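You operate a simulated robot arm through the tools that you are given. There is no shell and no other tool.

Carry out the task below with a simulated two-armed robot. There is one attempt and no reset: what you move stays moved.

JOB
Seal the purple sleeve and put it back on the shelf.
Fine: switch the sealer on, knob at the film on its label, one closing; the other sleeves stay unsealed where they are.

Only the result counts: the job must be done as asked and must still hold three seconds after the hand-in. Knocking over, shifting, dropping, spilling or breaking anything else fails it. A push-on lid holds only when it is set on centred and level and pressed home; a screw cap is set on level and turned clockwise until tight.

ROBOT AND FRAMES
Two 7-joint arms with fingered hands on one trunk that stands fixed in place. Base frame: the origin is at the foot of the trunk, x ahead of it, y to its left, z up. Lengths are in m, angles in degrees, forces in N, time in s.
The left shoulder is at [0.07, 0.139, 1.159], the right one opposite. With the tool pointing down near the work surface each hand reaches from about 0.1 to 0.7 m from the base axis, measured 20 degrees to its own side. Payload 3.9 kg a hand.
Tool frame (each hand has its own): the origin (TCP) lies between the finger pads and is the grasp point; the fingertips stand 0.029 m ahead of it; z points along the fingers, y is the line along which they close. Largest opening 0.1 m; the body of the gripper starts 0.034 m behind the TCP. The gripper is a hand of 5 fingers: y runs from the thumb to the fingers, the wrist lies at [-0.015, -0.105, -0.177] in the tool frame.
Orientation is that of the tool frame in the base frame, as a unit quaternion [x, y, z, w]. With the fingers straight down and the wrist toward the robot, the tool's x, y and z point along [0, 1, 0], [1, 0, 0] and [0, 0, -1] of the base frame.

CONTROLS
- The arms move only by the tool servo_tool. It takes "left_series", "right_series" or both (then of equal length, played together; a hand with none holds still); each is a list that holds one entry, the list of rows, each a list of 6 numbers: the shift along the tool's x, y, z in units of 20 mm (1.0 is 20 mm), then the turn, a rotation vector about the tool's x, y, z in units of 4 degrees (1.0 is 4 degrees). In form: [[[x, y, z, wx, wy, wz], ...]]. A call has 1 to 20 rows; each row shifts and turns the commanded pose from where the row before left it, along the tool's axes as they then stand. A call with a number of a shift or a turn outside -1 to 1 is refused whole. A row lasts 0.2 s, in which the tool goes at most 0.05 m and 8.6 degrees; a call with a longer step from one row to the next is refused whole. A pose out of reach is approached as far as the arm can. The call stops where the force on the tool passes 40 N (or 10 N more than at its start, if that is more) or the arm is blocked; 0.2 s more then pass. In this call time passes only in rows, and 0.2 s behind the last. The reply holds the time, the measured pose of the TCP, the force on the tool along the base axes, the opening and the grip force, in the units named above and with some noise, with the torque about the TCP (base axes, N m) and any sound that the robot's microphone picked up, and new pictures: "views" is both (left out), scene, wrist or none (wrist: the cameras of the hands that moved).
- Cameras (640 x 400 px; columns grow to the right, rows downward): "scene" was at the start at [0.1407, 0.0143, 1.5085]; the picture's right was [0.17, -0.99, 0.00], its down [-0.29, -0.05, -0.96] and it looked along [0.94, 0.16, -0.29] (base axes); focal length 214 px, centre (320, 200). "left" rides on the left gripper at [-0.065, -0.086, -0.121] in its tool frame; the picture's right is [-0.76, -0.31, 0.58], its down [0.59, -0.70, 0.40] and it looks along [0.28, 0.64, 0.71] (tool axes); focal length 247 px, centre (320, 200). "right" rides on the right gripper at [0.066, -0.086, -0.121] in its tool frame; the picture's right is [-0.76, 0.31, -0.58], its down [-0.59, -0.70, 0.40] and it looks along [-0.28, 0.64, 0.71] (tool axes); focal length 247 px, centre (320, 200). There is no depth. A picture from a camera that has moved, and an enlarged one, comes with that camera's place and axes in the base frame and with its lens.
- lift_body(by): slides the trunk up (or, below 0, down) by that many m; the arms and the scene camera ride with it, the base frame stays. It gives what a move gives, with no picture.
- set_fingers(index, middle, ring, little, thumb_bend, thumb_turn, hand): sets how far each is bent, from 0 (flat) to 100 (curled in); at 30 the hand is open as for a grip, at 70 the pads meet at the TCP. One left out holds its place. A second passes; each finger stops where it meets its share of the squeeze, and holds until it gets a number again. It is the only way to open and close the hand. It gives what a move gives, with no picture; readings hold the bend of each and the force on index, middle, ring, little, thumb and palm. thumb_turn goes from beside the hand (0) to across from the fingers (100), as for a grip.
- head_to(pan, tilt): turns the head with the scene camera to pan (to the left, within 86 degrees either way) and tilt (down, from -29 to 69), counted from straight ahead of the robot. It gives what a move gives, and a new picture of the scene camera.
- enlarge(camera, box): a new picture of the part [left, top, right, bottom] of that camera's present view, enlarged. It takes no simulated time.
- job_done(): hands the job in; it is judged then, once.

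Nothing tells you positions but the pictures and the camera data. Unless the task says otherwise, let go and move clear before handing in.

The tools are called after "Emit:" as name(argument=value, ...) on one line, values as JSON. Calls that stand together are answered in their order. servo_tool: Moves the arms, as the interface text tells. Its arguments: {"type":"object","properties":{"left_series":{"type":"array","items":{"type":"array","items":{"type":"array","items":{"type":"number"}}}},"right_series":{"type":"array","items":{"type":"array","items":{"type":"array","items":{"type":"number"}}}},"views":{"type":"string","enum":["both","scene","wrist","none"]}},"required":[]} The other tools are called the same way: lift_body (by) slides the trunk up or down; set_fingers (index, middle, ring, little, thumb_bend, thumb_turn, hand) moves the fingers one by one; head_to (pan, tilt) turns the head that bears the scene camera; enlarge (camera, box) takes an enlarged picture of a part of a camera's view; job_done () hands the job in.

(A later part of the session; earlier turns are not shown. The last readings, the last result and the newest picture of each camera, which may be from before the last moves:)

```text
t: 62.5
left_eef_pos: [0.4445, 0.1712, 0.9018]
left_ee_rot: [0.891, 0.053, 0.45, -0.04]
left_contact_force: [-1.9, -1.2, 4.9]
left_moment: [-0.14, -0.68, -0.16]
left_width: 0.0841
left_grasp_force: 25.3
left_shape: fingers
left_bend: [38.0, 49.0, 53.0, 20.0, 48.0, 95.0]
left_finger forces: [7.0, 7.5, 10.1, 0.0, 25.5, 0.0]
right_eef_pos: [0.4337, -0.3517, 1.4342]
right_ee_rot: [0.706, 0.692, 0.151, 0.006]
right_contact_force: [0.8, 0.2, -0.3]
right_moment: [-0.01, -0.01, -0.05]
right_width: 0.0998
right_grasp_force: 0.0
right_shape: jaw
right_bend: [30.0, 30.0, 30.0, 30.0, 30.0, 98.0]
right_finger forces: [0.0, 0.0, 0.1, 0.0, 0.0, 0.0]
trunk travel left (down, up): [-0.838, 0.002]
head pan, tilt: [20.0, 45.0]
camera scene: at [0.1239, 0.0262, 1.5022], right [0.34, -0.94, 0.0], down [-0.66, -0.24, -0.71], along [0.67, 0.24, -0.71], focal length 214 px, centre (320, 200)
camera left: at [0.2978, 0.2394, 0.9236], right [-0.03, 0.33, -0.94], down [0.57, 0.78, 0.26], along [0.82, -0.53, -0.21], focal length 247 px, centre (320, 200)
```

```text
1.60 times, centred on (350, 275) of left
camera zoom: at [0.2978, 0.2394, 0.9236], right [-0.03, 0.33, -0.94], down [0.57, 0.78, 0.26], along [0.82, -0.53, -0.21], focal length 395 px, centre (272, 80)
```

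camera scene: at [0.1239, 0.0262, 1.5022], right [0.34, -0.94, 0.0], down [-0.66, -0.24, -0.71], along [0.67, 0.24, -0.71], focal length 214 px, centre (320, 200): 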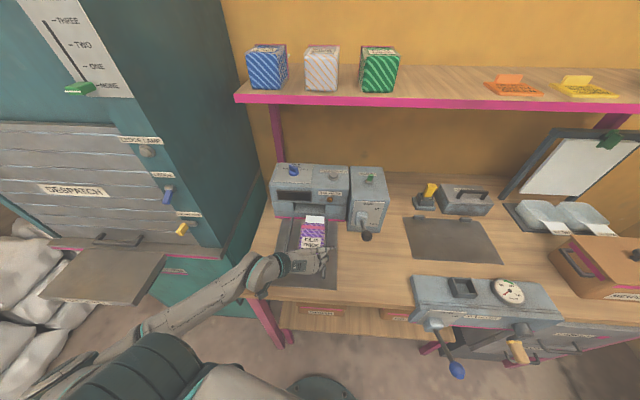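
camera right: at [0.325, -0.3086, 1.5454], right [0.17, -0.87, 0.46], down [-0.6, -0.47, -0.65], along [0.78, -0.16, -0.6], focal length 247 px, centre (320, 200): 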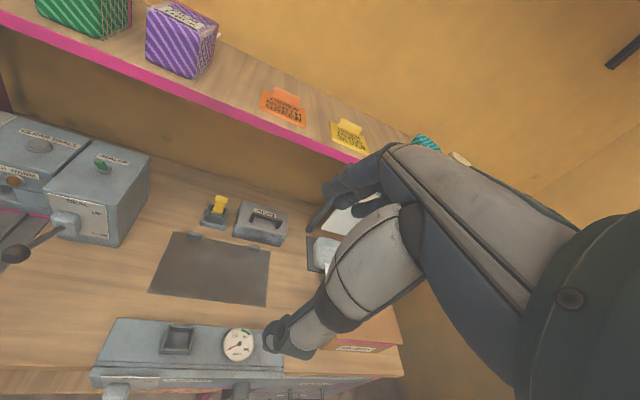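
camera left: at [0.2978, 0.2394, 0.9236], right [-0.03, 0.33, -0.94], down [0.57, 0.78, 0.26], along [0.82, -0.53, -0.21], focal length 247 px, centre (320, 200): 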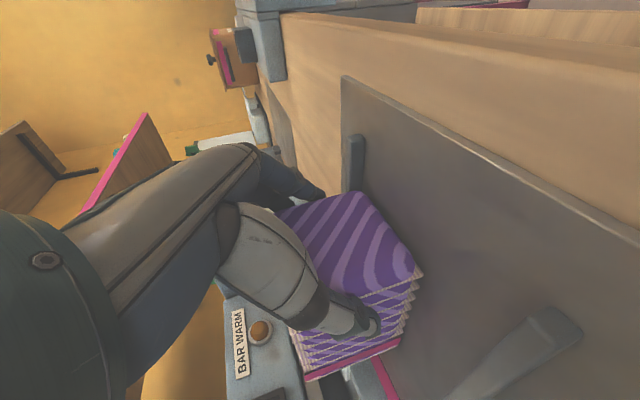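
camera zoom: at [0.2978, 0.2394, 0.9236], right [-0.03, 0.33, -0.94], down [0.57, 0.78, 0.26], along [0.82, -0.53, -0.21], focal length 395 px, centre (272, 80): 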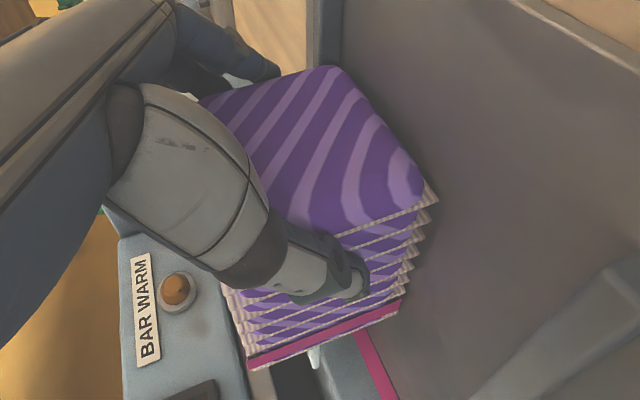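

Now the far edge touches the mat and the sleeve is parallel to the rails, about 1.5 cm right of centre. I'll shift left and settle it down.

Emit:
servo_tool(left_series=[[[0.08, 0, -0.06, 0, 0, 0], [-0.062, -0.793, -0.084, 0, 0, 0], [-0.161, 0, 0.119, 0, 0, 0], [-0.12, 0, 0.09, 0, 0, 0], [0, 0, 0, 0, 0, 0]]], views="none")

Emit:
enlarge(camera="scene", box=[270, 190, 360, 280])

Emit:
enlarge(camera="left", box=[220, 150, 480, 400])

```text
t: 63.7
left_eef_pos: [0.4386, 0.1876, 0.9005]
left_ee_rot: [0.89, 0.053, 0.451, -0.04]
left_contact_force: [-4.5, 1.3, 14.0]
left_moment: [-0.38, -0.58, -0.13]
left_width: 0.0843
left_grasp_force: 25.5
left_shape: fingers
left_bend: [38.0, 49.0, 53.0, 20.0, 48.0, 95.0]
left_finger forces: [7.8, 7.4, 9.1, 0.1, 27.1, 0.1]
right_eef_pos: [0.4319, -0.3525, 1.4356]
right_ee_rot: [0.706, 0.692, 0.151, 0.006]
right_contact_force: [-0.2, -0.8, -0.2]
right_moment: [0.01, 0.0, -0.01]
right_width: 0.1
right_grasp_force: 0.1
right_shape: jaw
right_bend: [30.0, 30.0, 30.0, 30.0, 30.0, 98.0]
right_finger forces: [0.0, 0.0, 0.1, 0.1, 0.1, 0.0]
trunk travel left (down, up): [-0.838, 0.002]
head pan, tilt: [20.0, 45.0]
```

```text
4.44 times, centred on (315, 235) of scene
camera zoom: at [0.1223, 0.0264, 1.5024], right [0.34, -0.94, 0.0], down [-0.66, -0.24, -0.71], along [0.67, 0.24, -0.71], focal length 953 px, centre (342, 44)
```

zoom: 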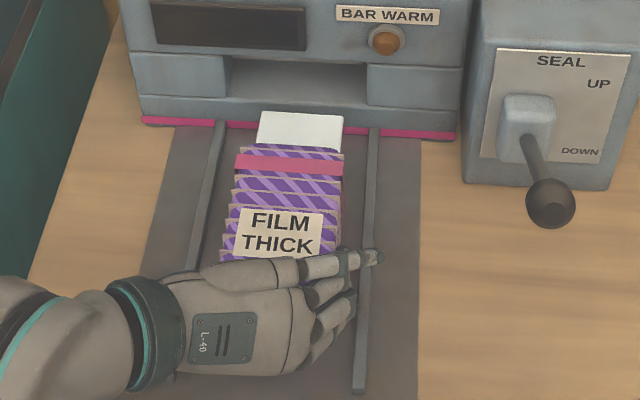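

```text
1.60 times, centred on (350, 275) of left
camera zoom: at [0.2928, 0.2559, 0.9201], right [-0.02, 0.33, -0.94], down [0.57, 0.78, 0.26], along [0.82, -0.53, -0.21], focal length 395 px, centre (272, 80)
```

zoom: 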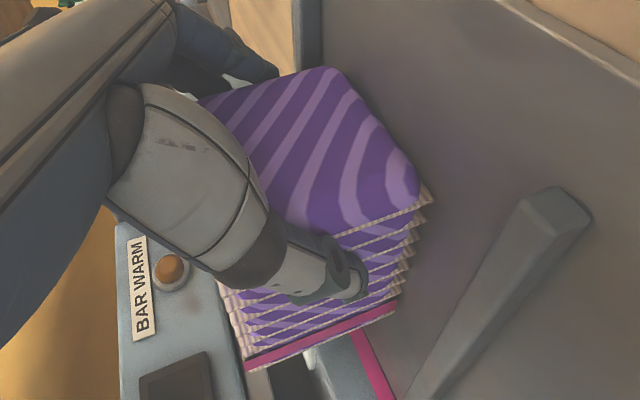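

It's centred and level. I'll ease the pressure and slide it forward toward the slot, watching the tail.

Emit:
servo_tool(left_series=[[[0.06, 0, -0.045, 0, 0, 0], [0.353, -0.078, 0.479, 0, 0, 0], [0.353, -0.078, 0.479, 0, 0, 0], [0.353, -0.078, 0.479, 0, 0, 0], [0, 0, 0, 0, 0, 0]]], views="none")

Emit:
enlarge(camera="scene", box=[270, 180, 360, 270])

Emit:
enlarge(camera="left", box=[220, 150, 480, 400])

```text
t: 64.9
left_eef_pos: [0.4748, 0.1965, 0.8993]
left_ee_rot: [0.89, 0.053, 0.45, -0.04]
left_contact_force: [-3.1, -1.2, 8.9]
left_moment: [-0.28, -0.56, -0.16]
left_width: 0.0843
left_grasp_force: 25.4
left_shape: fingers
left_bend: [37.0, 49.0, 53.0, 20.0, 48.0, 95.0]
left_finger forces: [8.4, 7.4, 9.4, 0.1, 25.8, 0.0]
right_eef_pos: [0.432, -0.3517, 1.4347]
right_ee_rot: [0.706, 0.692, 0.152, 0.006]
right_contact_force: [-0.8, 0.5, -1.1]
right_moment: [0.0, -0.02, 0.02]
right_width: 0.1
right_grasp_force: 0.1
right_shape: jaw
right_bend: [30.0, 30.0, 30.0, 30.0, 30.0, 98.0]
right_finger forces: [0.1, 0.1, 0.0, 0.0, 0.0, 0.0]
trunk travel left (down, up): [-0.838, 0.002]
head pan, tilt: [20.0, 45.0]
```

```text
4.44 times, centred on (315, 225) of scene
camera zoom: at [0.1229, 0.026, 1.5022], right [0.34, -0.94, 0.0], down [-0.66, -0.24, -0.71], along [0.67, 0.24, -0.71], focal length 953 px, centre (342, 89)
```

zoom: 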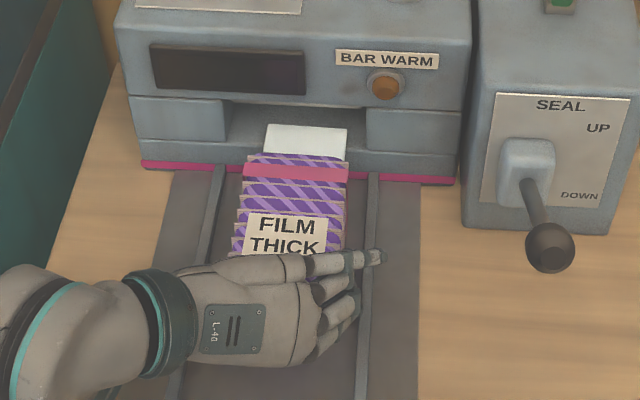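

```text
1.60 times, centred on (350, 275) of left
camera zoom: at [0.3282, 0.2648, 0.9208], right [-0.03, 0.33, -0.94], down [0.57, 0.78, 0.26], along [0.82, -0.53, -0.21], focal length 395 px, centre (272, 80)
```

zoom: 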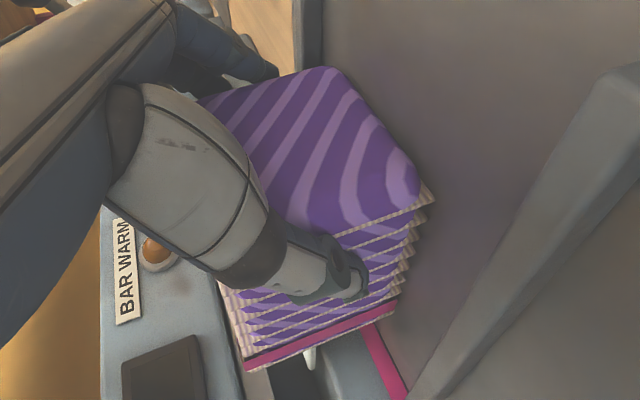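

The tail is heading into the slot opening below its upper lip. I'll continue forward.

Emit:
servo_tool(left_series=[[[0.353, -0.078, 0.479, 0, 0, 0], [0.353, -0.078, 0.479, 0, 0, 0], [0, 0, 0, 0, 0, 0]]], views="none")

Emit:
enlarge(camera="scene", box=[270, 180, 360, 270])

Emit:
enlarge(camera="left", box=[220, 150, 480, 400])

```text
t: 65.7
left_eef_pos: [0.4973, 0.2035, 0.9001]
left_ee_rot: [0.89, 0.052, 0.451, -0.041]
left_contact_force: [-2.4, -1.6, 10.0]
left_moment: [-0.32, -0.52, -0.12]
left_width: 0.0841
left_grasp_force: 25.2
left_shape: fingers
left_bend: [37.0, 49.0, 53.0, 20.0, 48.0, 95.0]
left_finger forces: [8.4, 7.4, 9.3, 0.0, 25.7, 0.1]
right_eef_pos: [0.4331, -0.3513, 1.4348]
right_ee_rot: [0.706, 0.692, 0.151, 0.006]
right_contact_force: [-0.6, -0.4, 1.0]
right_moment: [-0.02, 0.02, -0.01]
right_width: 0.0999
right_grasp_force: 0.1
right_shape: jaw
right_bend: [30.0, 30.0, 30.0, 30.0, 30.0, 98.0]
right_finger forces: [0.0, 0.1, 0.1, 0.1, 0.0, 0.0]
trunk travel left (down, up): [-0.838, 0.002]
head pan, tilt: [20.0, 45.0]
```

```text
4.44 times, centred on (315, 225) of scene
camera zoom: at [0.1231, 0.026, 1.5023], right [0.34, -0.94, 0.0], down [-0.66, -0.24, -0.71], along [0.67, 0.24, -0.71], focal length 953 px, centre (342, 89)
```

zoom: 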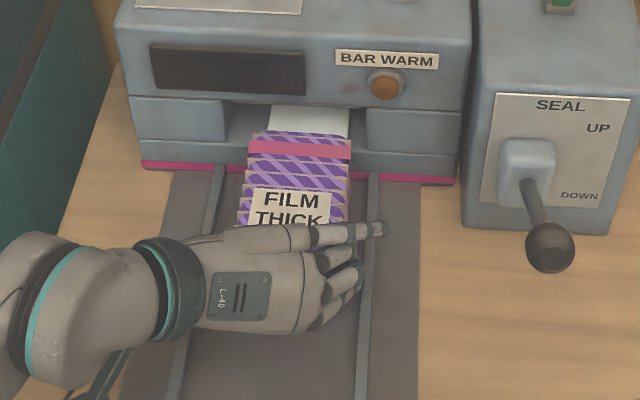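

```text
1.60 times, centred on (350, 275) of left
camera zoom: at [0.3519, 0.2709, 0.9208], right [-0.03, 0.33, -0.94], down [0.57, 0.78, 0.26], along [0.82, -0.53, -0.21], focal length 395 px, centre (272, 80)
```

zoom: 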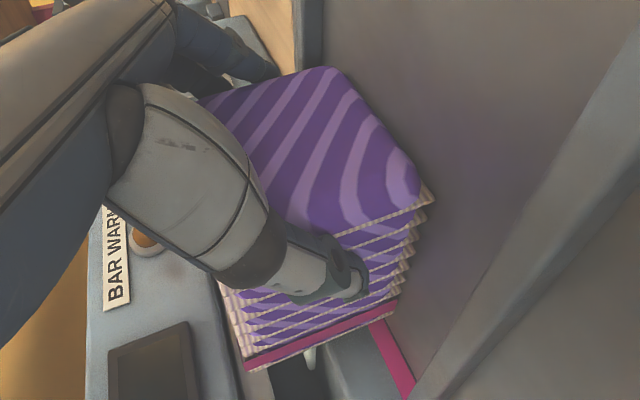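

The tail has entered the slot under its lip. I'll keep going in small steps until the body meets the sill.

Emit:
servo_tool(left_series=[[[0.294, -0.065, 0.4, 0, 0, 0], [0.294, -0.065, 0.4, 0, 0, 0], [0.294, -0.065, 0.4, 0, 0, 0], [0, 0, 0, 0, 0, 0]]], views="none")

Emit:
enlarge(camera="scene", box=[270, 180, 360, 270])

Emit:
enlarge(camera="left", box=[220, 150, 480, 400])

```text
t: 66.6
left_eef_pos: [0.5148, 0.206, 0.8993]
left_ee_rot: [0.892, 0.051, 0.448, -0.033]
left_contact_force: [-34.0, -4.4, 18.3]
left_moment: [0.4, -0.08, 0.0]
left_width: 0.0849
left_grasp_force: 29.4
left_shape: fingers
left_bend: [37.0, 49.0, 55.0, 20.0, 49.0, 94.0]
left_finger forces: [10.9, 6.9, 10.1, 0.0, 30.3, 0.0]
left hand out of reach, approached as far as the arm can: row 3
right_eef_pos: [0.4257, -0.3535, 1.4364]
right_ee_rot: [0.706, 0.692, 0.154, 0.007]
right_contact_force: [0.7, 0.1, 0.1]
right_moment: [-0.03, 0.03, 0.0]
right_width: 0.1002
right_grasp_force: 0.1
right_shape: jaw
right_bend: [30.0, 30.0, 30.0, 30.0, 30.0, 98.0]
right_finger forces: [0.1, 0.0, 0.1, 0.0, 0.1, 0.0]
trunk travel left (down, up): [-0.838, 0.002]
head pan, tilt: [20.0, 45.0]
stopped in row 4 (left hand): the force on the tool passed its limit at 45 N (the readings are from after the stop); the commanded pose is now the measured one
```

```text
4.44 times, centred on (315, 225) of scene
camera zoom: at [0.1159, 0.0269, 1.5031], right [0.34, -0.94, 0.0], down [-0.66, -0.24, -0.71], along [0.67, 0.24, -0.7], focal length 953 px, centre (342, 89)
```

zoom: 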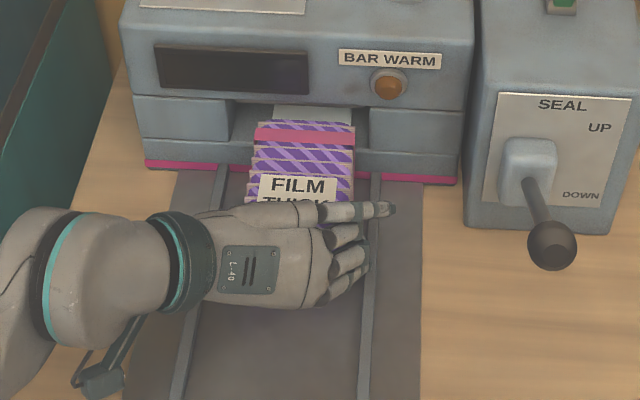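

```text
1.60 times, centred on (350, 275) of left
camera zoom: at [0.3696, 0.2751, 0.9208], right [-0.03, 0.32, -0.95], down [0.58, 0.78, 0.24], along [0.81, -0.54, -0.21], focal length 395 px, centre (272, 80)
```

zoom: 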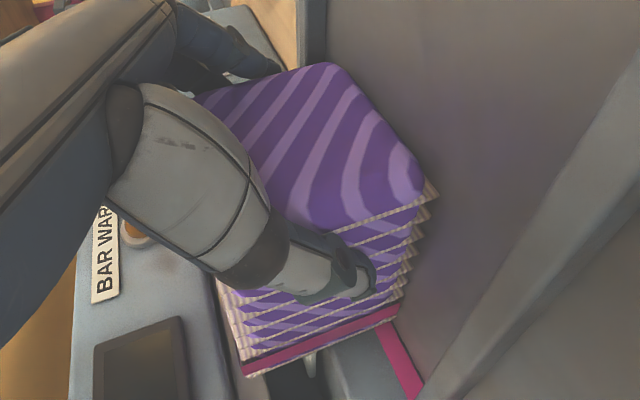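

It's firmly against the sealer (34 N), with the near end still raised about 1 cm (slight nose-down). I'll ease back a hair and level it by pitching up slightly while lowering.

Emit:
servo_tool(left_series=[[[-0.088, 0.02, -0.12, 0, 0, 0], [-0.12, 0, 0.09, 0, 0.7, 0], [-0.12, 0, 0.09, 0, 0.7, 0], [0, 0, 0, 0, 0, 0]]], views="none")

Emit:
enlarge(camera="scene", box=[270, 180, 360, 270])

Emit:
enlarge(camera="left", box=[220, 150, 480, 400])

```text
t: 67.6
left_eef_pos: [0.5149, 0.206, 0.8961]
left_ee_rot: [0.867, 0.05, 0.494, -0.039]
left_contact_force: [-16.4, 0.1, 32.4]
left_moment: [0.24, 0.49, 0.29]
left_width: 0.0859
left_grasp_force: 31.6
left_shape: fingers
left_bend: [37.0, 49.0, 53.0, 20.0, 48.0, 96.0]
left_finger forces: [11.4, 6.9, 12.3, 0.0, 32.1, 0.1]
right_eef_pos: [0.4264, -0.3542, 1.4361]
right_ee_rot: [0.706, 0.691, 0.154, 0.007]
right_contact_force: [-0.6, 0.4, 0.2]
right_moment: [0.01, -0.01, 0.01]
right_width: 0.0998
right_grasp_force: 0.1
right_shape: jaw
right_bend: [30.0, 30.0, 30.0, 30.0, 30.0, 98.0]
right_finger forces: [0.0, 0.0, 0.1, 0.0, 0.0, 0.0]
trunk travel left (down, up): [-0.838, 0.002]
head pan, tilt: [20.0, 45.0]
```

```text
4.44 times, centred on (315, 225) of scene
camera zoom: at [0.1165, 0.0245, 1.503], right [0.34, -0.94, 0.0], down [-0.66, -0.24, -0.71], along [0.67, 0.24, -0.7], focal length 953 px, centre (342, 89)
```

zoom: 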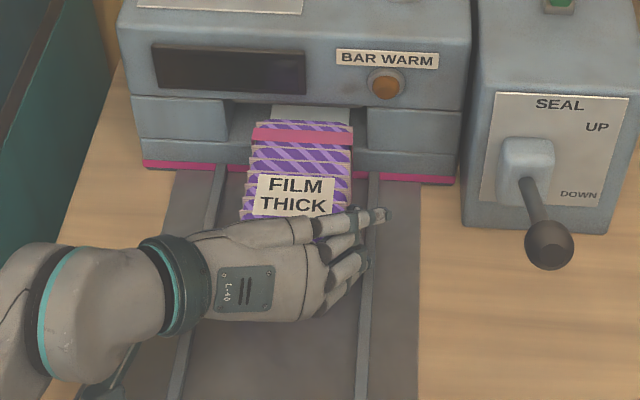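

```text
1.60 times, centred on (350, 275) of left
camera zoom: at [0.3678, 0.2746, 0.9027], right [0.07, 0.33, -0.94], down [0.55, 0.77, 0.32], along [0.83, -0.54, -0.13], focal length 395 px, centre (272, 80)
```

zoom: 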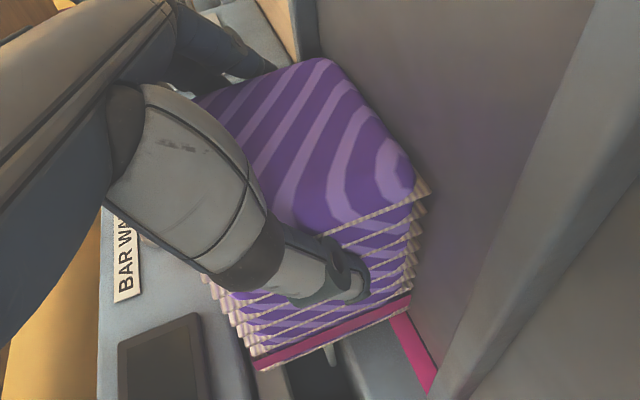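

It's flat on the mat now. I'll take off the pressure, open the hand and retreat to check the seating.

Emit:
servo_tool(left_series=[[[0.1, 0, -0.06, 0, 0, 0], [0, 0, 0, 0, 0, 0]]], views="none")

Emit:
set_fingers(hand="left", thumb_bend=28, index=18, middle=20, ring=20, little=20)

Emit:
enlarge(camera="scene", box=[270, 180, 360, 270])

Emit:
enlarge(camera="left", box=[220, 150, 480, 400])

```text
t: 68.2
left_eef_pos: [0.5151, 0.206, 0.8971]
left_ee_rot: [0.868, 0.051, 0.492, -0.038]
left_contact_force: [-16.3, 0.4, 30.2]
left_moment: [0.21, 0.37, 0.2]
left_width: 0.0857
left_grasp_force: 30.6
left_shape: fingers
left_bend: [37.0, 49.0, 53.0, 20.0, 48.0, 96.0]
left_finger forces: [10.9, 6.8, 11.9, 0.0, 32.3, 0.0]
right_eef_pos: [0.4279, -0.355, 1.4364]
right_ee_rot: [0.706, 0.691, 0.154, 0.007]
right_contact_force: [-0.2, 0.1, 0.5]
right_moment: [0.0, 0.0, 0.0]
right_width: 0.0997
right_grasp_force: 0.0
right_shape: jaw
right_bend: [30.0, 30.0, 30.0, 30.0, 30.0, 98.0]
right_finger forces: [0.1, 0.0, 0.0, 0.0, 0.0, 0.0]
trunk travel left (down, up): [-0.838, 0.002]
head pan, tilt: [20.0, 45.0]
```

```text
t: 69.2
left_eef_pos: [0.5187, 0.2089, 0.8919]
left_ee_rot: [0.871, 0.05, 0.488, -0.038]
left_contact_force: [-2.2, 0.5, -2.0]
left_moment: [-0.02, -0.07, 0.11]
left_width: 0.1165
left_grasp_force: 1.0
left_shape: fingers
left_bend: [18.0, 20.0, 20.0, 20.0, 28.0, 97.0]
left_finger forces: [0.1, 0.0, 0.0, 0.0, 2.1, 0.1]
right_eef_pos: [0.4329, -0.3518, 1.4342]
right_ee_rot: [0.707, 0.691, 0.151, 0.006]
right_contact_force: [-0.2, -0.3, -0.6]
right_moment: [-0.01, 0.02, -0.01]
right_width: 0.0998
right_grasp_force: 0.1
right_shape: jaw
right_bend: [30.0, 30.0, 30.0, 30.0, 30.0, 98.0]
right_finger forces: [0.1, 0.0, 0.0, 0.0, 0.1, 0.0]
trunk travel left (down, up): [-0.838, 0.002]
head pan, tilt: [20.0, 45.0]
```

```text
4.44 times, centred on (315, 225) of scene
camera zoom: at [0.1241, 0.0269, 1.5021], right [0.34, -0.94, 0.0], down [-0.66, -0.24, -0.71], along [0.66, 0.24, -0.71], focal length 953 px, centre (342, 89)
```

zoom: 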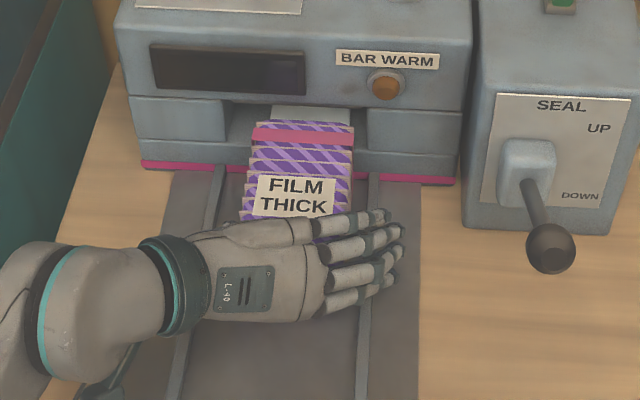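

```text
1.60 times, centred on (350, 275) of left
camera zoom: at [0.3714, 0.2762, 0.9002], right [0.06, 0.33, -0.94], down [0.55, 0.77, 0.31], along [0.83, -0.54, -0.14], focal length 395 px, centre (272, 80)
```

zoom: 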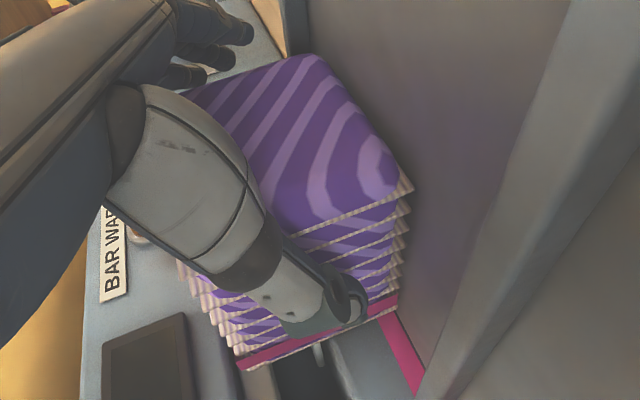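

Emit:
set_fingers(hand="left", thumb_bend=15)

Emit:
servo_tool(left_series=[[[-0.414, 0.112, -0.675, 0, 0, 0], [-0.414, 0.112, -0.675, 0, 0, 0], [-0.414, 0.112, -0.675, 0, 0, 0], [-0.414, 0.112, -0.675, 0, 0, 0], [-0.414, 0.112, -0.675, 0, 0, 0], [-0.414, 0.112, -0.675, 0, 0, 0], [0, 0, 0, 0, 0, 0]]])

Emit:
enlarge(camera="scene", box=[260, 180, 370, 290])

Emit:
enlarge(camera="left", box=[240, 100, 640, 400])

```text
t: 70.2
left_eef_pos: [0.5176, 0.2068, 0.8917]
left_ee_rot: [0.87, 0.051, 0.489, -0.039]
left_contact_force: [-3.0, -0.4, -0.5]
left_moment: [-0.07, -0.08, 0.11]
left_width: 0.1205
left_grasp_force: 1.5
left_shape: fingers
left_bend: [18.0, 20.0, 20.0, 20.0, 15.0, 97.0]
left_finger forces: [0.0, 0.0, 0.0, 0.0, 2.8, 0.0]
right_eef_pos: [0.4347, -0.3525, 1.4349]
right_ee_rot: [0.707, 0.691, 0.151, 0.005]
right_contact_force: [-0.7, -0.2, 0.2]
right_moment: [0.0, 0.0, -0.01]
right_width: 0.1
right_grasp_force: 0.0
right_shape: jaw
right_bend: [30.0, 30.0, 30.0, 30.0, 30.0, 98.0]
right_finger forces: [0.0, 0.0, 0.0, 0.0, 0.0, 0.1]
trunk travel left (down, up): [-0.838, 0.002]
head pan, tilt: [20.0, 45.0]
```

```text
t: 71.8
left_eef_pos: [0.4264, 0.182, 0.8917]
left_ee_rot: [0.871, 0.051, 0.488, -0.039]
left_contact_force: [-0.2, 0.7, 1.1]
left_moment: [0.04, 0.0, 0.03]
left_width: 0.1204
left_grasp_force: 0.1
left_shape: fingers
left_bend: [18.0, 20.0, 20.0, 20.0, 15.0, 98.0]
left_finger forces: [0.0, 0.0, 0.1, 0.0, 0.0, 0.1]
right_eef_pos: [0.4336, -0.3529, 1.4328]
right_ee_rot: [0.706, 0.691, 0.151, 0.006]
right_contact_force: [0.8, -0.7, -0.5]
right_moment: [-0.04, 0.03, 0.01]
right_width: 0.1001
right_grasp_force: 0.0
right_shape: jaw
right_bend: [30.0, 30.0, 30.0, 30.0, 30.0, 98.0]
right_finger forces: [0.0, 0.0, 0.0, 0.0, 0.0, 0.0]
trunk travel left (down, up): [-0.838, 0.002]
head pan, tilt: [20.0, 45.0]
camera scene: at [0.1254, 0.0268, 1.502], right [0.34, -0.94, 0.0], down [-0.66, -0.24, -0.71], along [0.66, 0.24, -0.71], focal length 214 px, centre (320, 200)
camera left: at [0.2802, 0.2509, 0.8996], right [0.06, 0.33, -0.94], down [0.55, 0.77, 0.31], along [0.83, -0.54, -0.14], focal length 247 px, centre (320, 200)
```

scene: 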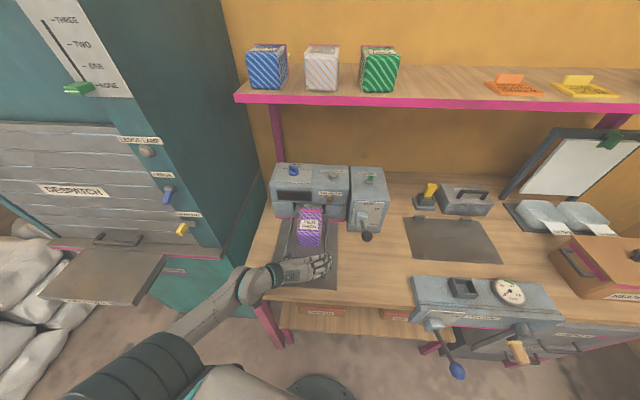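
left: 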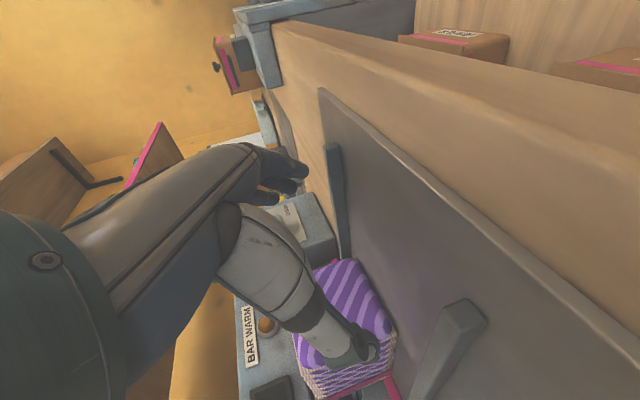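

```text
3.64 times, centred on (315, 235) of scene
camera zoom: at [0.1254, 0.0268, 1.502], right [0.34, -0.94, 0.0], down [-0.66, -0.24, -0.71], along [0.66, 0.24, -0.71], focal length 780 px, centre (338, 73)
```

zoom: 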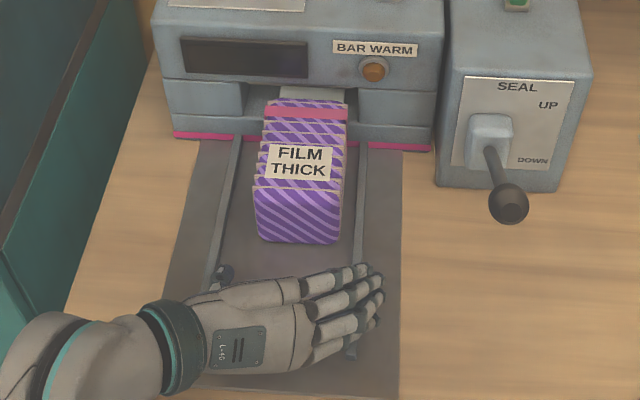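

```text
1.33 times, centred on (440, 250) of left
camera zoom: at [0.2802, 0.2509, 0.8996], right [0.06, 0.33, -0.94], down [0.55, 0.77, 0.31], along [0.83, -0.54, -0.14], focal length 329 px, centre (160, 133)
```

zoom: 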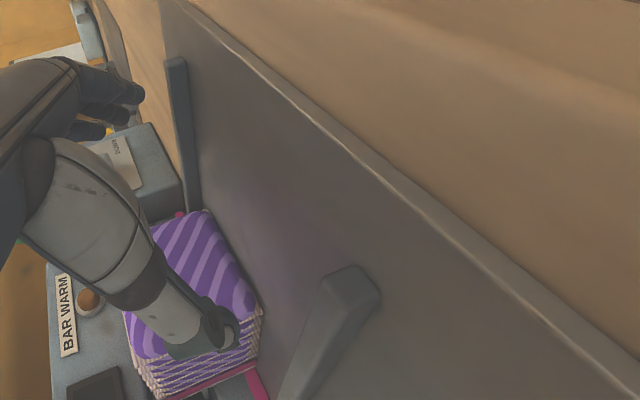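

The sleeve sits flat and straight at the slot with its tail inside. I'll move the left hand up and turn it fingers-down, ready to inspect and work the knob.

Emit:
servo_tool(left_series=[[[0.853, 0, -0.522, 0.56, -0.484, -1], [0.834, 0.038, -0.551, 0.56, -0.484, -1], [0.81, 0.073, -0.582, 0.56, -0.484, -1], [0.783, 0.105, -0.612, 0.56, -0.484, -1], [0.755, 0.135, -0.643, 0.56, -0.484, -1], [0.721, 0.161, -0.673, 0.56, -0.484, -1], [0.686, 0.183, -0.704, 0.56, -0.484, -1], [0, 0, 0, 0.56, -0.484, -1], [0, 0, 0, 0.56, -0.484, -1], [0, 0, 0, 0.56, -0.484, -1], [0, 0, 0, 0.56, -0.484, -1], [0, 0, 0, 0.56, -0.484, -1], [0, 0, 0, 0.56, -0.484, -1], [0, 0, 0, 0.56, -0.484, -1], [0, 0, 0, 0.56, -0.484, -1], [0, 0, 0, 0.56, -0.484, -1]]])

```text
t: 75.2
left_eef_pos: [0.4569, 0.2363, 0.9682]
left_ee_rot: [0.772, 0.607, 0.187, -0.018]
left_contact_force: [0.3, -0.2, 0.0]
left_moment: [-0.03, 0.01, 0.0]
left_width: 0.1201
left_grasp_force: 0.1
left_shape: fingers
left_bend: [18.0, 20.0, 20.0, 20.0, 15.0, 98.0]
left_finger forces: [0.1, 0.0, 0.0, 0.0, 0.1, 0.0]
left hand out of reach, approached as far as the arm can: row 3, 4, 5, 6, 7, 8, 9, 11, 13, 14, 15, 16
right_eef_pos: [0.4347, -0.3518, 1.4349]
right_ee_rot: [0.706, 0.692, 0.151, 0.006]
right_contact_force: [-0.3, 0.3, -0.4]
right_moment: [-0.03, 0.02, 0.0]
right_width: 0.0999
right_grasp_force: 0.0
right_shape: jaw
right_bend: [30.0, 30.0, 30.0, 30.0, 30.0, 98.0]
right_finger forces: [0.0, 0.0, 0.1, 0.0, 0.1, 0.0]
trunk travel left (down, up): [-0.838, 0.002]
head pan, tilt: [20.0, 45.0]
camera scene: at [0.125, 0.0275, 1.502], right [0.34, -0.94, 0.0], down [-0.66, -0.24, -0.71], along [0.66, 0.24, -0.71], focal length 214 px, centre (320, 200)
camera left: at [0.3313, 0.1685, 1.0427], right [-0.28, -0.48, -0.83], down [-0.44, 0.83, -0.33], along [0.85, 0.28, -0.45], focal length 247 px, centre (320, 200)
```

scene: 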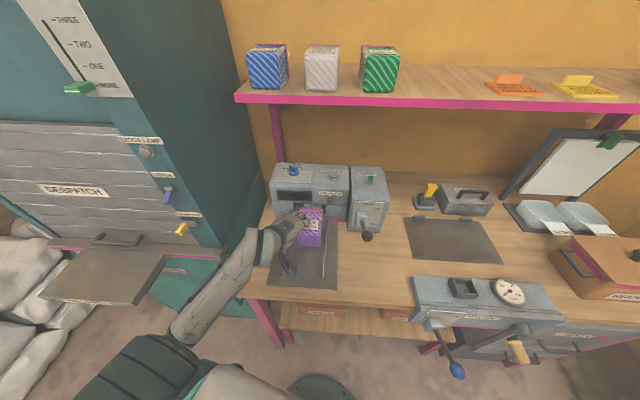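
left: 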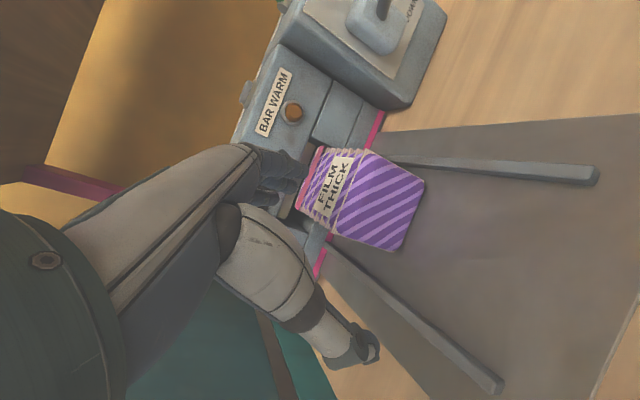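

Emit:
servo_tool(left_series=[[[0.345, 0.304, -0.787, 0, 0, 0], [0.345, 0.304, -0.787, 0, 0, 0], [0.345, 0.304, -0.787, 0, 0, 0], [0.345, 0.304, -0.787, 0, 0, 0], [0.345, 0.304, -0.787, 0, 0, 0], [0.345, 0.304, -0.787, 0, 0, 0], [0.345, 0.304, -0.787, 0, 0, 0], [0.345, 0.304, -0.787, 0, 0, 0]]])

```text
t: 77.0
left_eef_pos: [0.4574, 0.2875, 1.0898]
left_ee_rot: [0.773, 0.606, 0.189, -0.018]
left_contact_force: [0.0, 0.0, 0.3]
left_moment: [-0.01, -0.01, -0.02]
left_width: 0.1205
left_grasp_force: 0.0
left_shape: fingers
left_bend: [18.0, 20.0, 20.0, 20.0, 15.0, 98.0]
left_finger forces: [0.0, 0.0, 0.0, 0.1, 0.1, 0.0]
left hand out of reach, approached as far as the arm can: row 2, 3, 4, 5, 6, 7, 8
right_eef_pos: [0.4354, -0.3521, 1.4339]
right_ee_rot: [0.706, 0.691, 0.152, 0.004]
right_contact_force: [-0.8, -0.9, 0.5]
right_moment: [0.01, -0.05, -0.01]
right_width: 0.1
right_grasp_force: 0.0
right_shape: jaw
right_bend: [30.0, 30.0, 30.0, 30.0, 30.0, 98.0]
right_finger forces: [0.0, 0.0, 0.0, 0.1, 0.0, 0.0]
trunk travel left (down, up): [-0.838, 0.002]
head pan, tilt: [20.0, 45.0]
camera scene: at [0.1248, 0.0265, 1.502], right [0.34, -0.94, 0.0], down [-0.66, -0.24, -0.71], along [0.66, 0.24, -0.71], focal length 214 px, centre (320, 200)
camera left: at [0.3321, 0.218, 1.1645], right [-0.28, -0.48, -0.83], down [-0.44, 0.84, -0.33], along [0.85, 0.28, -0.45], focal length 247 px, centre (320, 200)
```

scene: 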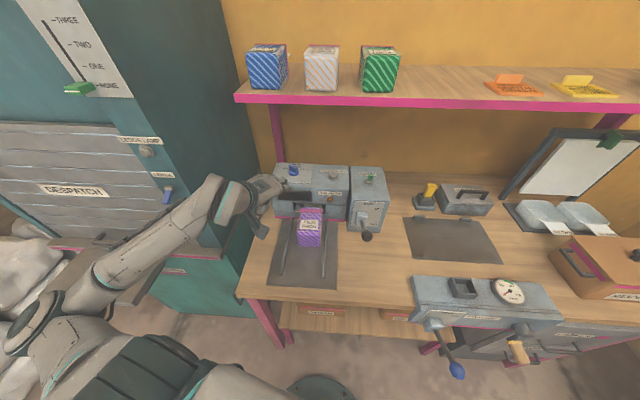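
left: 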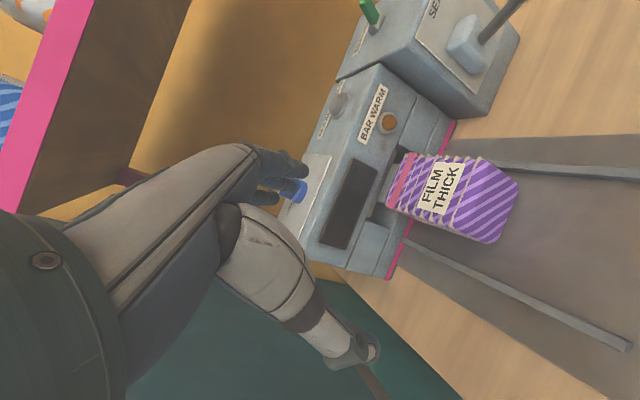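

Emit:
enlarge(camera="left", box=[260, 60, 520, 270])

Emit:
enlarge(camera="scene", box=[260, 150, 400, 250])

Emit:
enlarge(camera="scene", box=[265, 155, 325, 195])

```text
1.90 times, centred on (390, 165) of left
camera zoom: at [0.3321, 0.218, 1.1645], right [-0.28, -0.48, -0.83], down [-0.44, 0.84, -0.33], along [0.85, 0.28, -0.45], focal length 470 px, centre (187, 267)
```

zoom: 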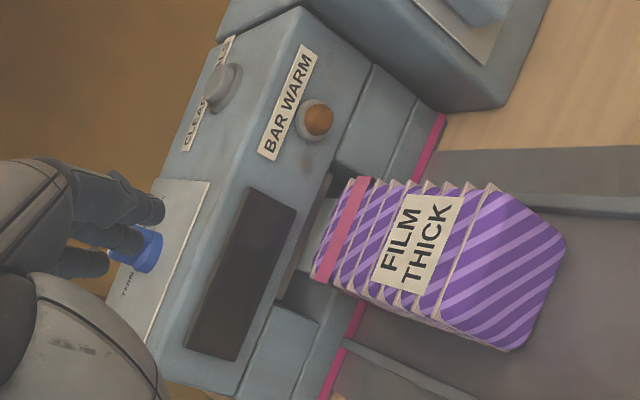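

```text
4.00 times, centred on (330, 200) of scene
camera zoom: at [0.1248, 0.0265, 1.502], right [0.34, -0.94, 0.0], down [-0.66, -0.24, -0.71], along [0.66, 0.24, -0.71], focal length 858 px, centre (280, 200)
```

zoom: 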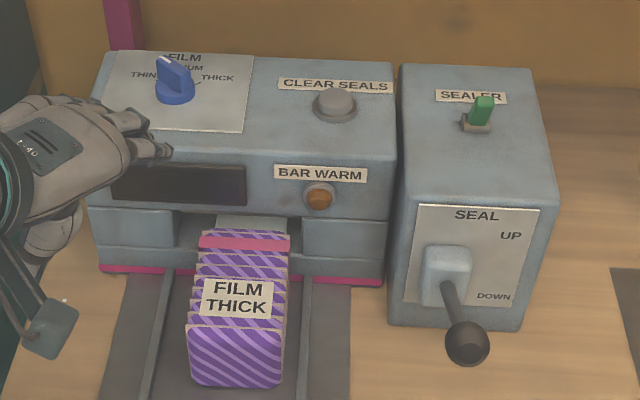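

```text
10.00 times, centred on (295, 175) of scene
camera zoom: at [0.1248, 0.0265, 1.502], right [0.34, -0.94, 0.0], down [-0.66, -0.24, -0.71], along [0.66, 0.24, -0.71], focal length 2145 px, centre (570, 450)
```

zoom: 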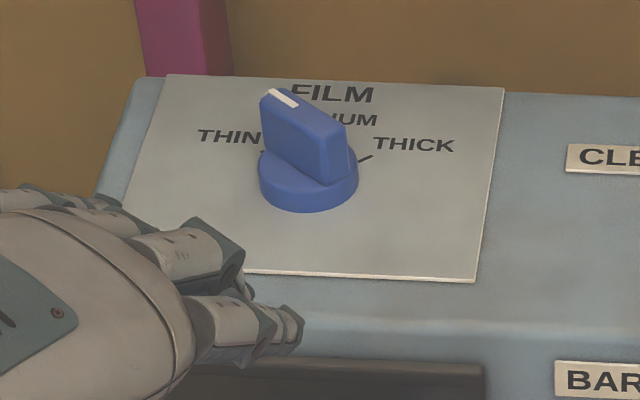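

The knob's white pointer is at THIN, about 55° left of forward, and THICK is about 55° right, so it needs roughly 110° clockwise. I'll curl all the fingers except the index so I can push the knob's fin with it, and check where its tip is.

Emit:
set_fingers(hand="left", index=30, middle=100, ring=100, little=100, thumb_bend=30, thumb_turn=20)

Emit:
enlarge(camera="scene", box=[200, 150, 340, 250])

Emit:
enlarge(camera="left", box=[160, 100, 480, 300])

```text
t: 78.0
left_eef_pos: [0.4583, 0.2867, 1.089]
left_ee_rot: [0.773, 0.605, 0.187, -0.017]
left_contact_force: [0.6, 0.5, -0.2]
left_moment: [-0.02, 0.0, 0.01]
left_width: 0.1276
left_grasp_force: 0.0
left_shape: fingers
left_bend: [30.0, 100.0, 100.0, 100.0, 30.0, 20.0]
left_finger forces: [0.0, 0.0, 0.0, 0.0, 0.0, 0.1]
right_eef_pos: [0.4346, -0.3525, 1.433]
right_ee_rot: [0.707, 0.691, 0.151, 0.005]
right_contact_force: [-1.1, -0.2, 0.1]
right_moment: [-0.03, -0.02, -0.04]
right_width: 0.1002
right_grasp_force: 0.2
right_shape: jaw
right_bend: [30.0, 30.0, 30.0, 30.0, 30.0, 98.0]
right_finger forces: [0.0, 0.0, 0.0, 0.1, 0.1, 0.0]
trunk travel left (down, up): [-0.838, 0.002]
head pan, tilt: [20.0, 45.0]
```

```text
4.00 times, centred on (270, 200) of scene
camera zoom: at [0.125, 0.0267, 1.502], right [0.34, -0.94, 0.0], down [-0.66, -0.24, -0.71], along [0.66, 0.24, -0.71], focal length 858 px, centre (520, 200)
```

zoom: 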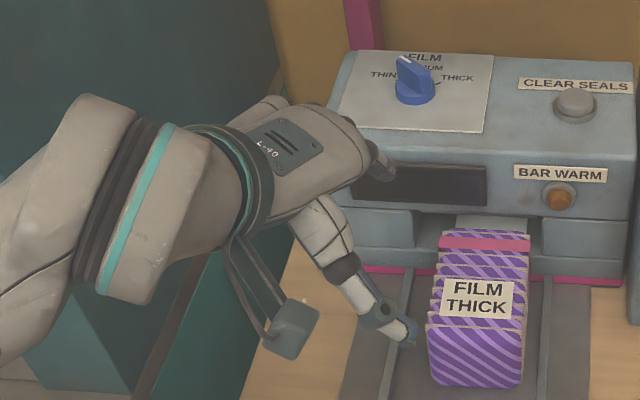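

```text
2.00 times, centred on (320, 200) of left
camera zoom: at [0.3322, 0.2181, 1.1643], right [-0.28, -0.48, -0.83], down [-0.44, 0.84, -0.33], along [0.85, 0.28, -0.45], focal length 494 px, centre (320, 200)
```

zoom: 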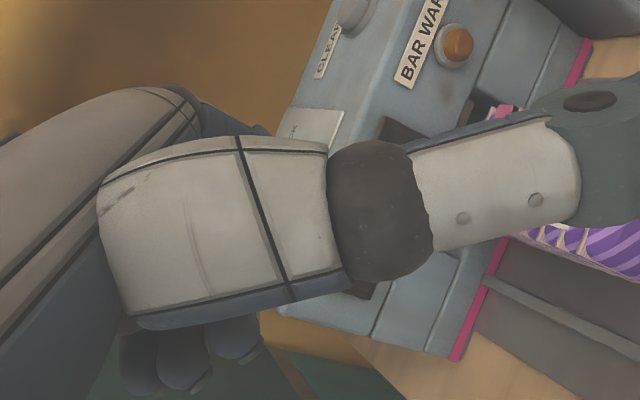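

Emit:
set_fingers(hand="left", thumb_turn=98, thumb_bend=20, index=30)

Emit:
enlarge(camera="scene", box=[200, 150, 340, 250])

Emit:
enlarge(camera="left", box=[160, 100, 480, 300])

```text
t: 79.0
left_eef_pos: [0.4582, 0.2869, 1.089]
left_ee_rot: [0.773, 0.606, 0.187, -0.017]
left_contact_force: [-0.2, -0.2, 0.3]
left_moment: [0.02, 0.0, 0.02]
left_width: 0.1022
left_grasp_force: 0.0
left_shape: fingers
left_bend: [30.0, 100.0, 100.0, 100.0, 20.0, 95.0]
left_finger forces: [0.1, 0.1, 0.1, 0.1, 0.0, 0.0]
right_eef_pos: [0.4339, -0.3525, 1.4347]
right_ee_rot: [0.707, 0.691, 0.15, 0.005]
right_contact_force: [-0.2, -0.2, -0.1]
right_moment: [-0.02, -0.02, 0.01]
right_width: 0.0998
right_grasp_force: 0.1
right_shape: jaw
right_bend: [30.0, 30.0, 30.0, 30.0, 30.0, 98.0]
right_finger forces: [0.0, 0.1, 0.0, 0.0, 0.1, 0.0]
trunk travel left (down, up): [-0.838, 0.002]
head pan, tilt: [20.0, 45.0]
```

```text
4.00 times, centred on (270, 200) of scene
camera zoom: at [0.125, 0.0267, 1.502], right [0.34, -0.94, 0.0], down [-0.66, -0.24, -0.71], along [0.66, 0.24, -0.71], focal length 858 px, centre (520, 200)
```

zoom: 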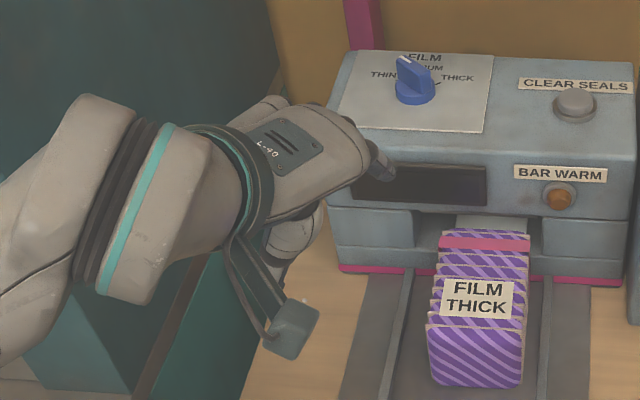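

```text
2.00 times, centred on (320, 200) of left
camera zoom: at [0.3322, 0.2181, 1.1643], right [-0.28, -0.48, -0.83], down [-0.44, 0.84, -0.33], along [0.85, 0.28, -0.45], focal length 494 px, centre (320, 200)
```

zoom: 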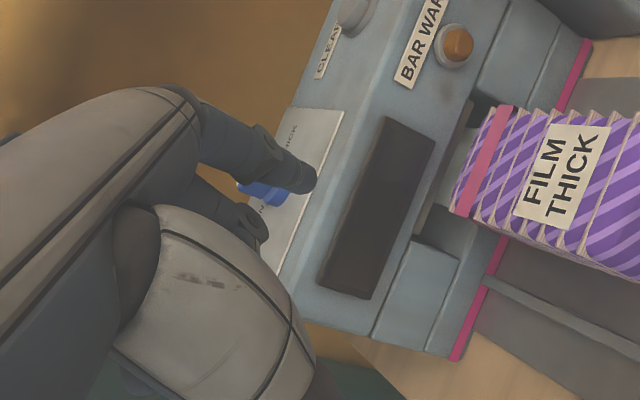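

The index tip is at about (0.525, 0.273, 1.075). I'll straighten the thumb out of the way and move the tip to just right of the knob, still above it.

Emit:
set_fingers(hand="left", thumb_bend=0)

Emit:
servo_tool(left_series=[[[0.307, 0.864, 0.288, 0, 0, 0], [0.307, 0.864, 0.288, 0, 0, 0], [0.307, 0.864, 0.288, 0, 0, 0], [0.307, 0.864, 0.288, 0, 0, 0], [0.307, 0.864, 0.288, 0, 0, 0], [0.307, 0.864, 0.288, 0, 0, 0], [0.307, 0.864, 0.288, 0, 0, 0], [0.307, 0.864, 0.288, 0, 0, 0], [0, 0, 0, 0, 0, 0]]])

Emit:
enlarge(camera="scene", box=[245, 135, 345, 205])

Emit:
enlarge(camera="left", box=[220, 100, 420, 300])

```text
t: 80.0
left_eef_pos: [0.459, 0.2858, 1.0899]
left_ee_rot: [0.772, 0.606, 0.188, -0.017]
left_contact_force: [-0.8, 0.8, -0.7]
left_moment: [-0.01, 0.01, 0.0]
left_width: 0.109
left_grasp_force: 0.0
left_shape: fingers
left_bend: [30.0, 100.0, 100.0, 100.0, 0.0, 93.0]
left_finger forces: [0.0, 0.0, 0.0, 0.0, 0.0, 0.0]
right_eef_pos: [0.4352, -0.353, 1.4339]
right_ee_rot: [0.706, 0.691, 0.152, 0.006]
right_contact_force: [0.0, -0.1, 0.8]
right_moment: [0.01, 0.05, 0.01]
right_width: 0.0999
right_grasp_force: 0.0
right_shape: jaw
right_bend: [30.0, 30.0, 30.0, 30.0, 30.0, 98.0]
right_finger forces: [0.0, 0.0, 0.0, 0.0, 0.0, 0.0]
trunk travel left (down, up): [-0.838, 0.002]
head pan, tilt: [20.0, 45.0]
```

```text
t: 82.0
left_eef_pos: [0.5383, 0.372, 1.0802]
left_ee_rot: [0.773, 0.606, 0.187, -0.018]
left_contact_force: [0.3, -1.0, 0.9]
left_moment: [0.01, 0.0, -0.04]
left_width: 0.1087
left_grasp_force: 0.1
left_shape: fingers
left_bend: [30.0, 100.0, 100.0, 100.0, 0.0, 93.0]
left_finger forces: [0.1, 0.1, 0.0, 0.0, 0.1, 0.0]
left hand out of reach, approached as far as the arm can: row 1, 2, 3, 4, 5, 6, 7, 8
right_eef_pos: [0.4328, -0.3528, 1.4332]
right_ee_rot: [0.707, 0.691, 0.151, 0.005]
right_contact_force: [-0.6, 0.1, 1.0]
right_moment: [0.01, 0.01, -0.02]
right_width: 0.0998
right_grasp_force: 0.1
right_shape: jaw
right_bend: [30.0, 30.0, 30.0, 30.0, 30.0, 98.0]
right_finger forces: [0.0, 0.0, 0.1, 0.0, 0.0, 0.0]
trunk travel left (down, up): [-0.838, 0.002]
head pan, tilt: [20.0, 45.0]
camera scene: at [0.1249, 0.0266, 1.5021], right [0.34, -0.94, 0.0], down [-0.66, -0.24, -0.71], along [0.66, 0.24, -0.71], focal length 214 px, centre (320, 200)
camera left: at [0.4124, 0.3043, 1.1549], right [-0.28, -0.48, -0.83], down [-0.44, 0.84, -0.33], along [0.85, 0.28, -0.45], focal length 247 px, centre (320, 200)
```

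scene: 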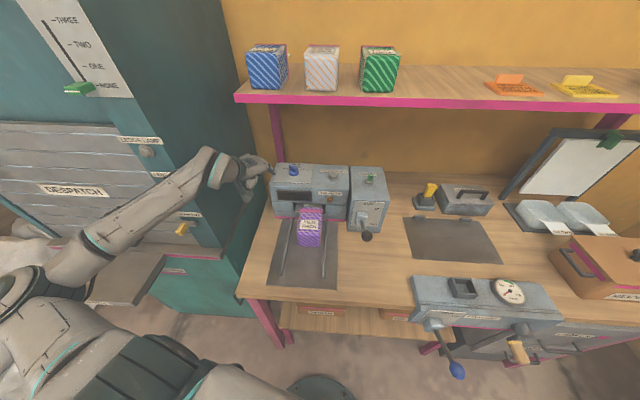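
left: 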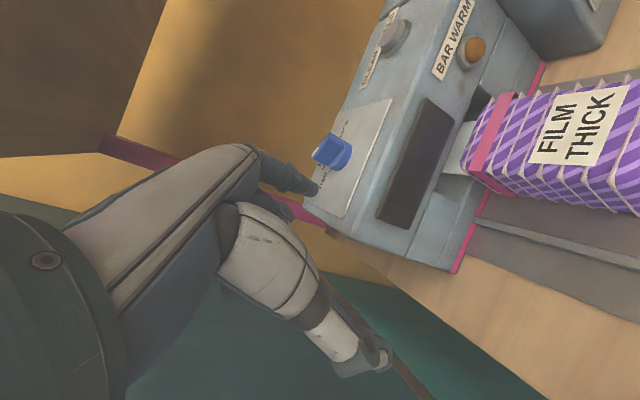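

```text
5.71 times, centred on (295, 170) of scene
camera zoom: at [0.1249, 0.0266, 1.5021], right [0.34, -0.94, 0.0], down [-0.66, -0.24, -0.71], along [0.66, 0.24, -0.71], focal length 1226 px, centre (463, 371)
```

zoom: 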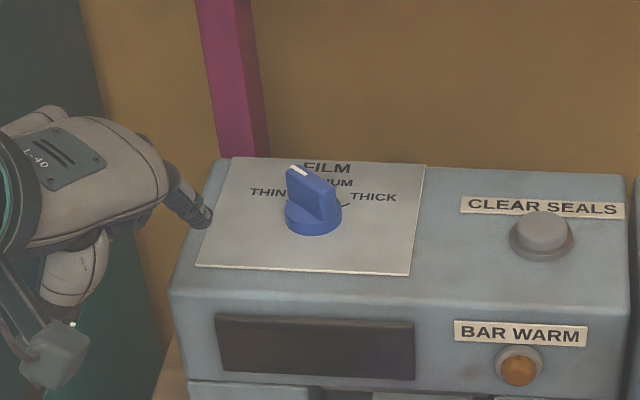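

```text
2.00 times, centred on (320, 200) of left
camera zoom: at [0.4124, 0.3043, 1.1549], right [-0.28, -0.48, -0.83], down [-0.44, 0.84, -0.33], along [0.85, 0.28, -0.45], focal length 494 px, centre (320, 200)
```

zoom: 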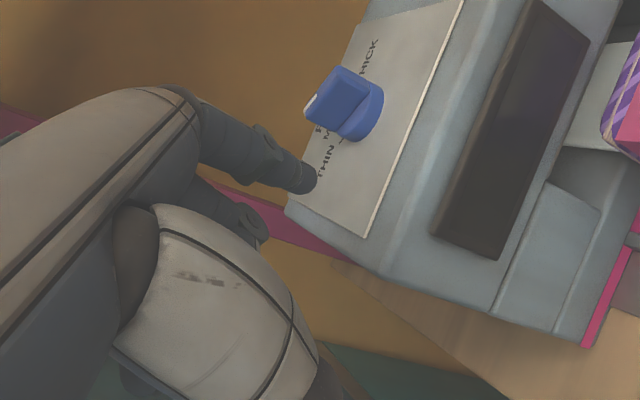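

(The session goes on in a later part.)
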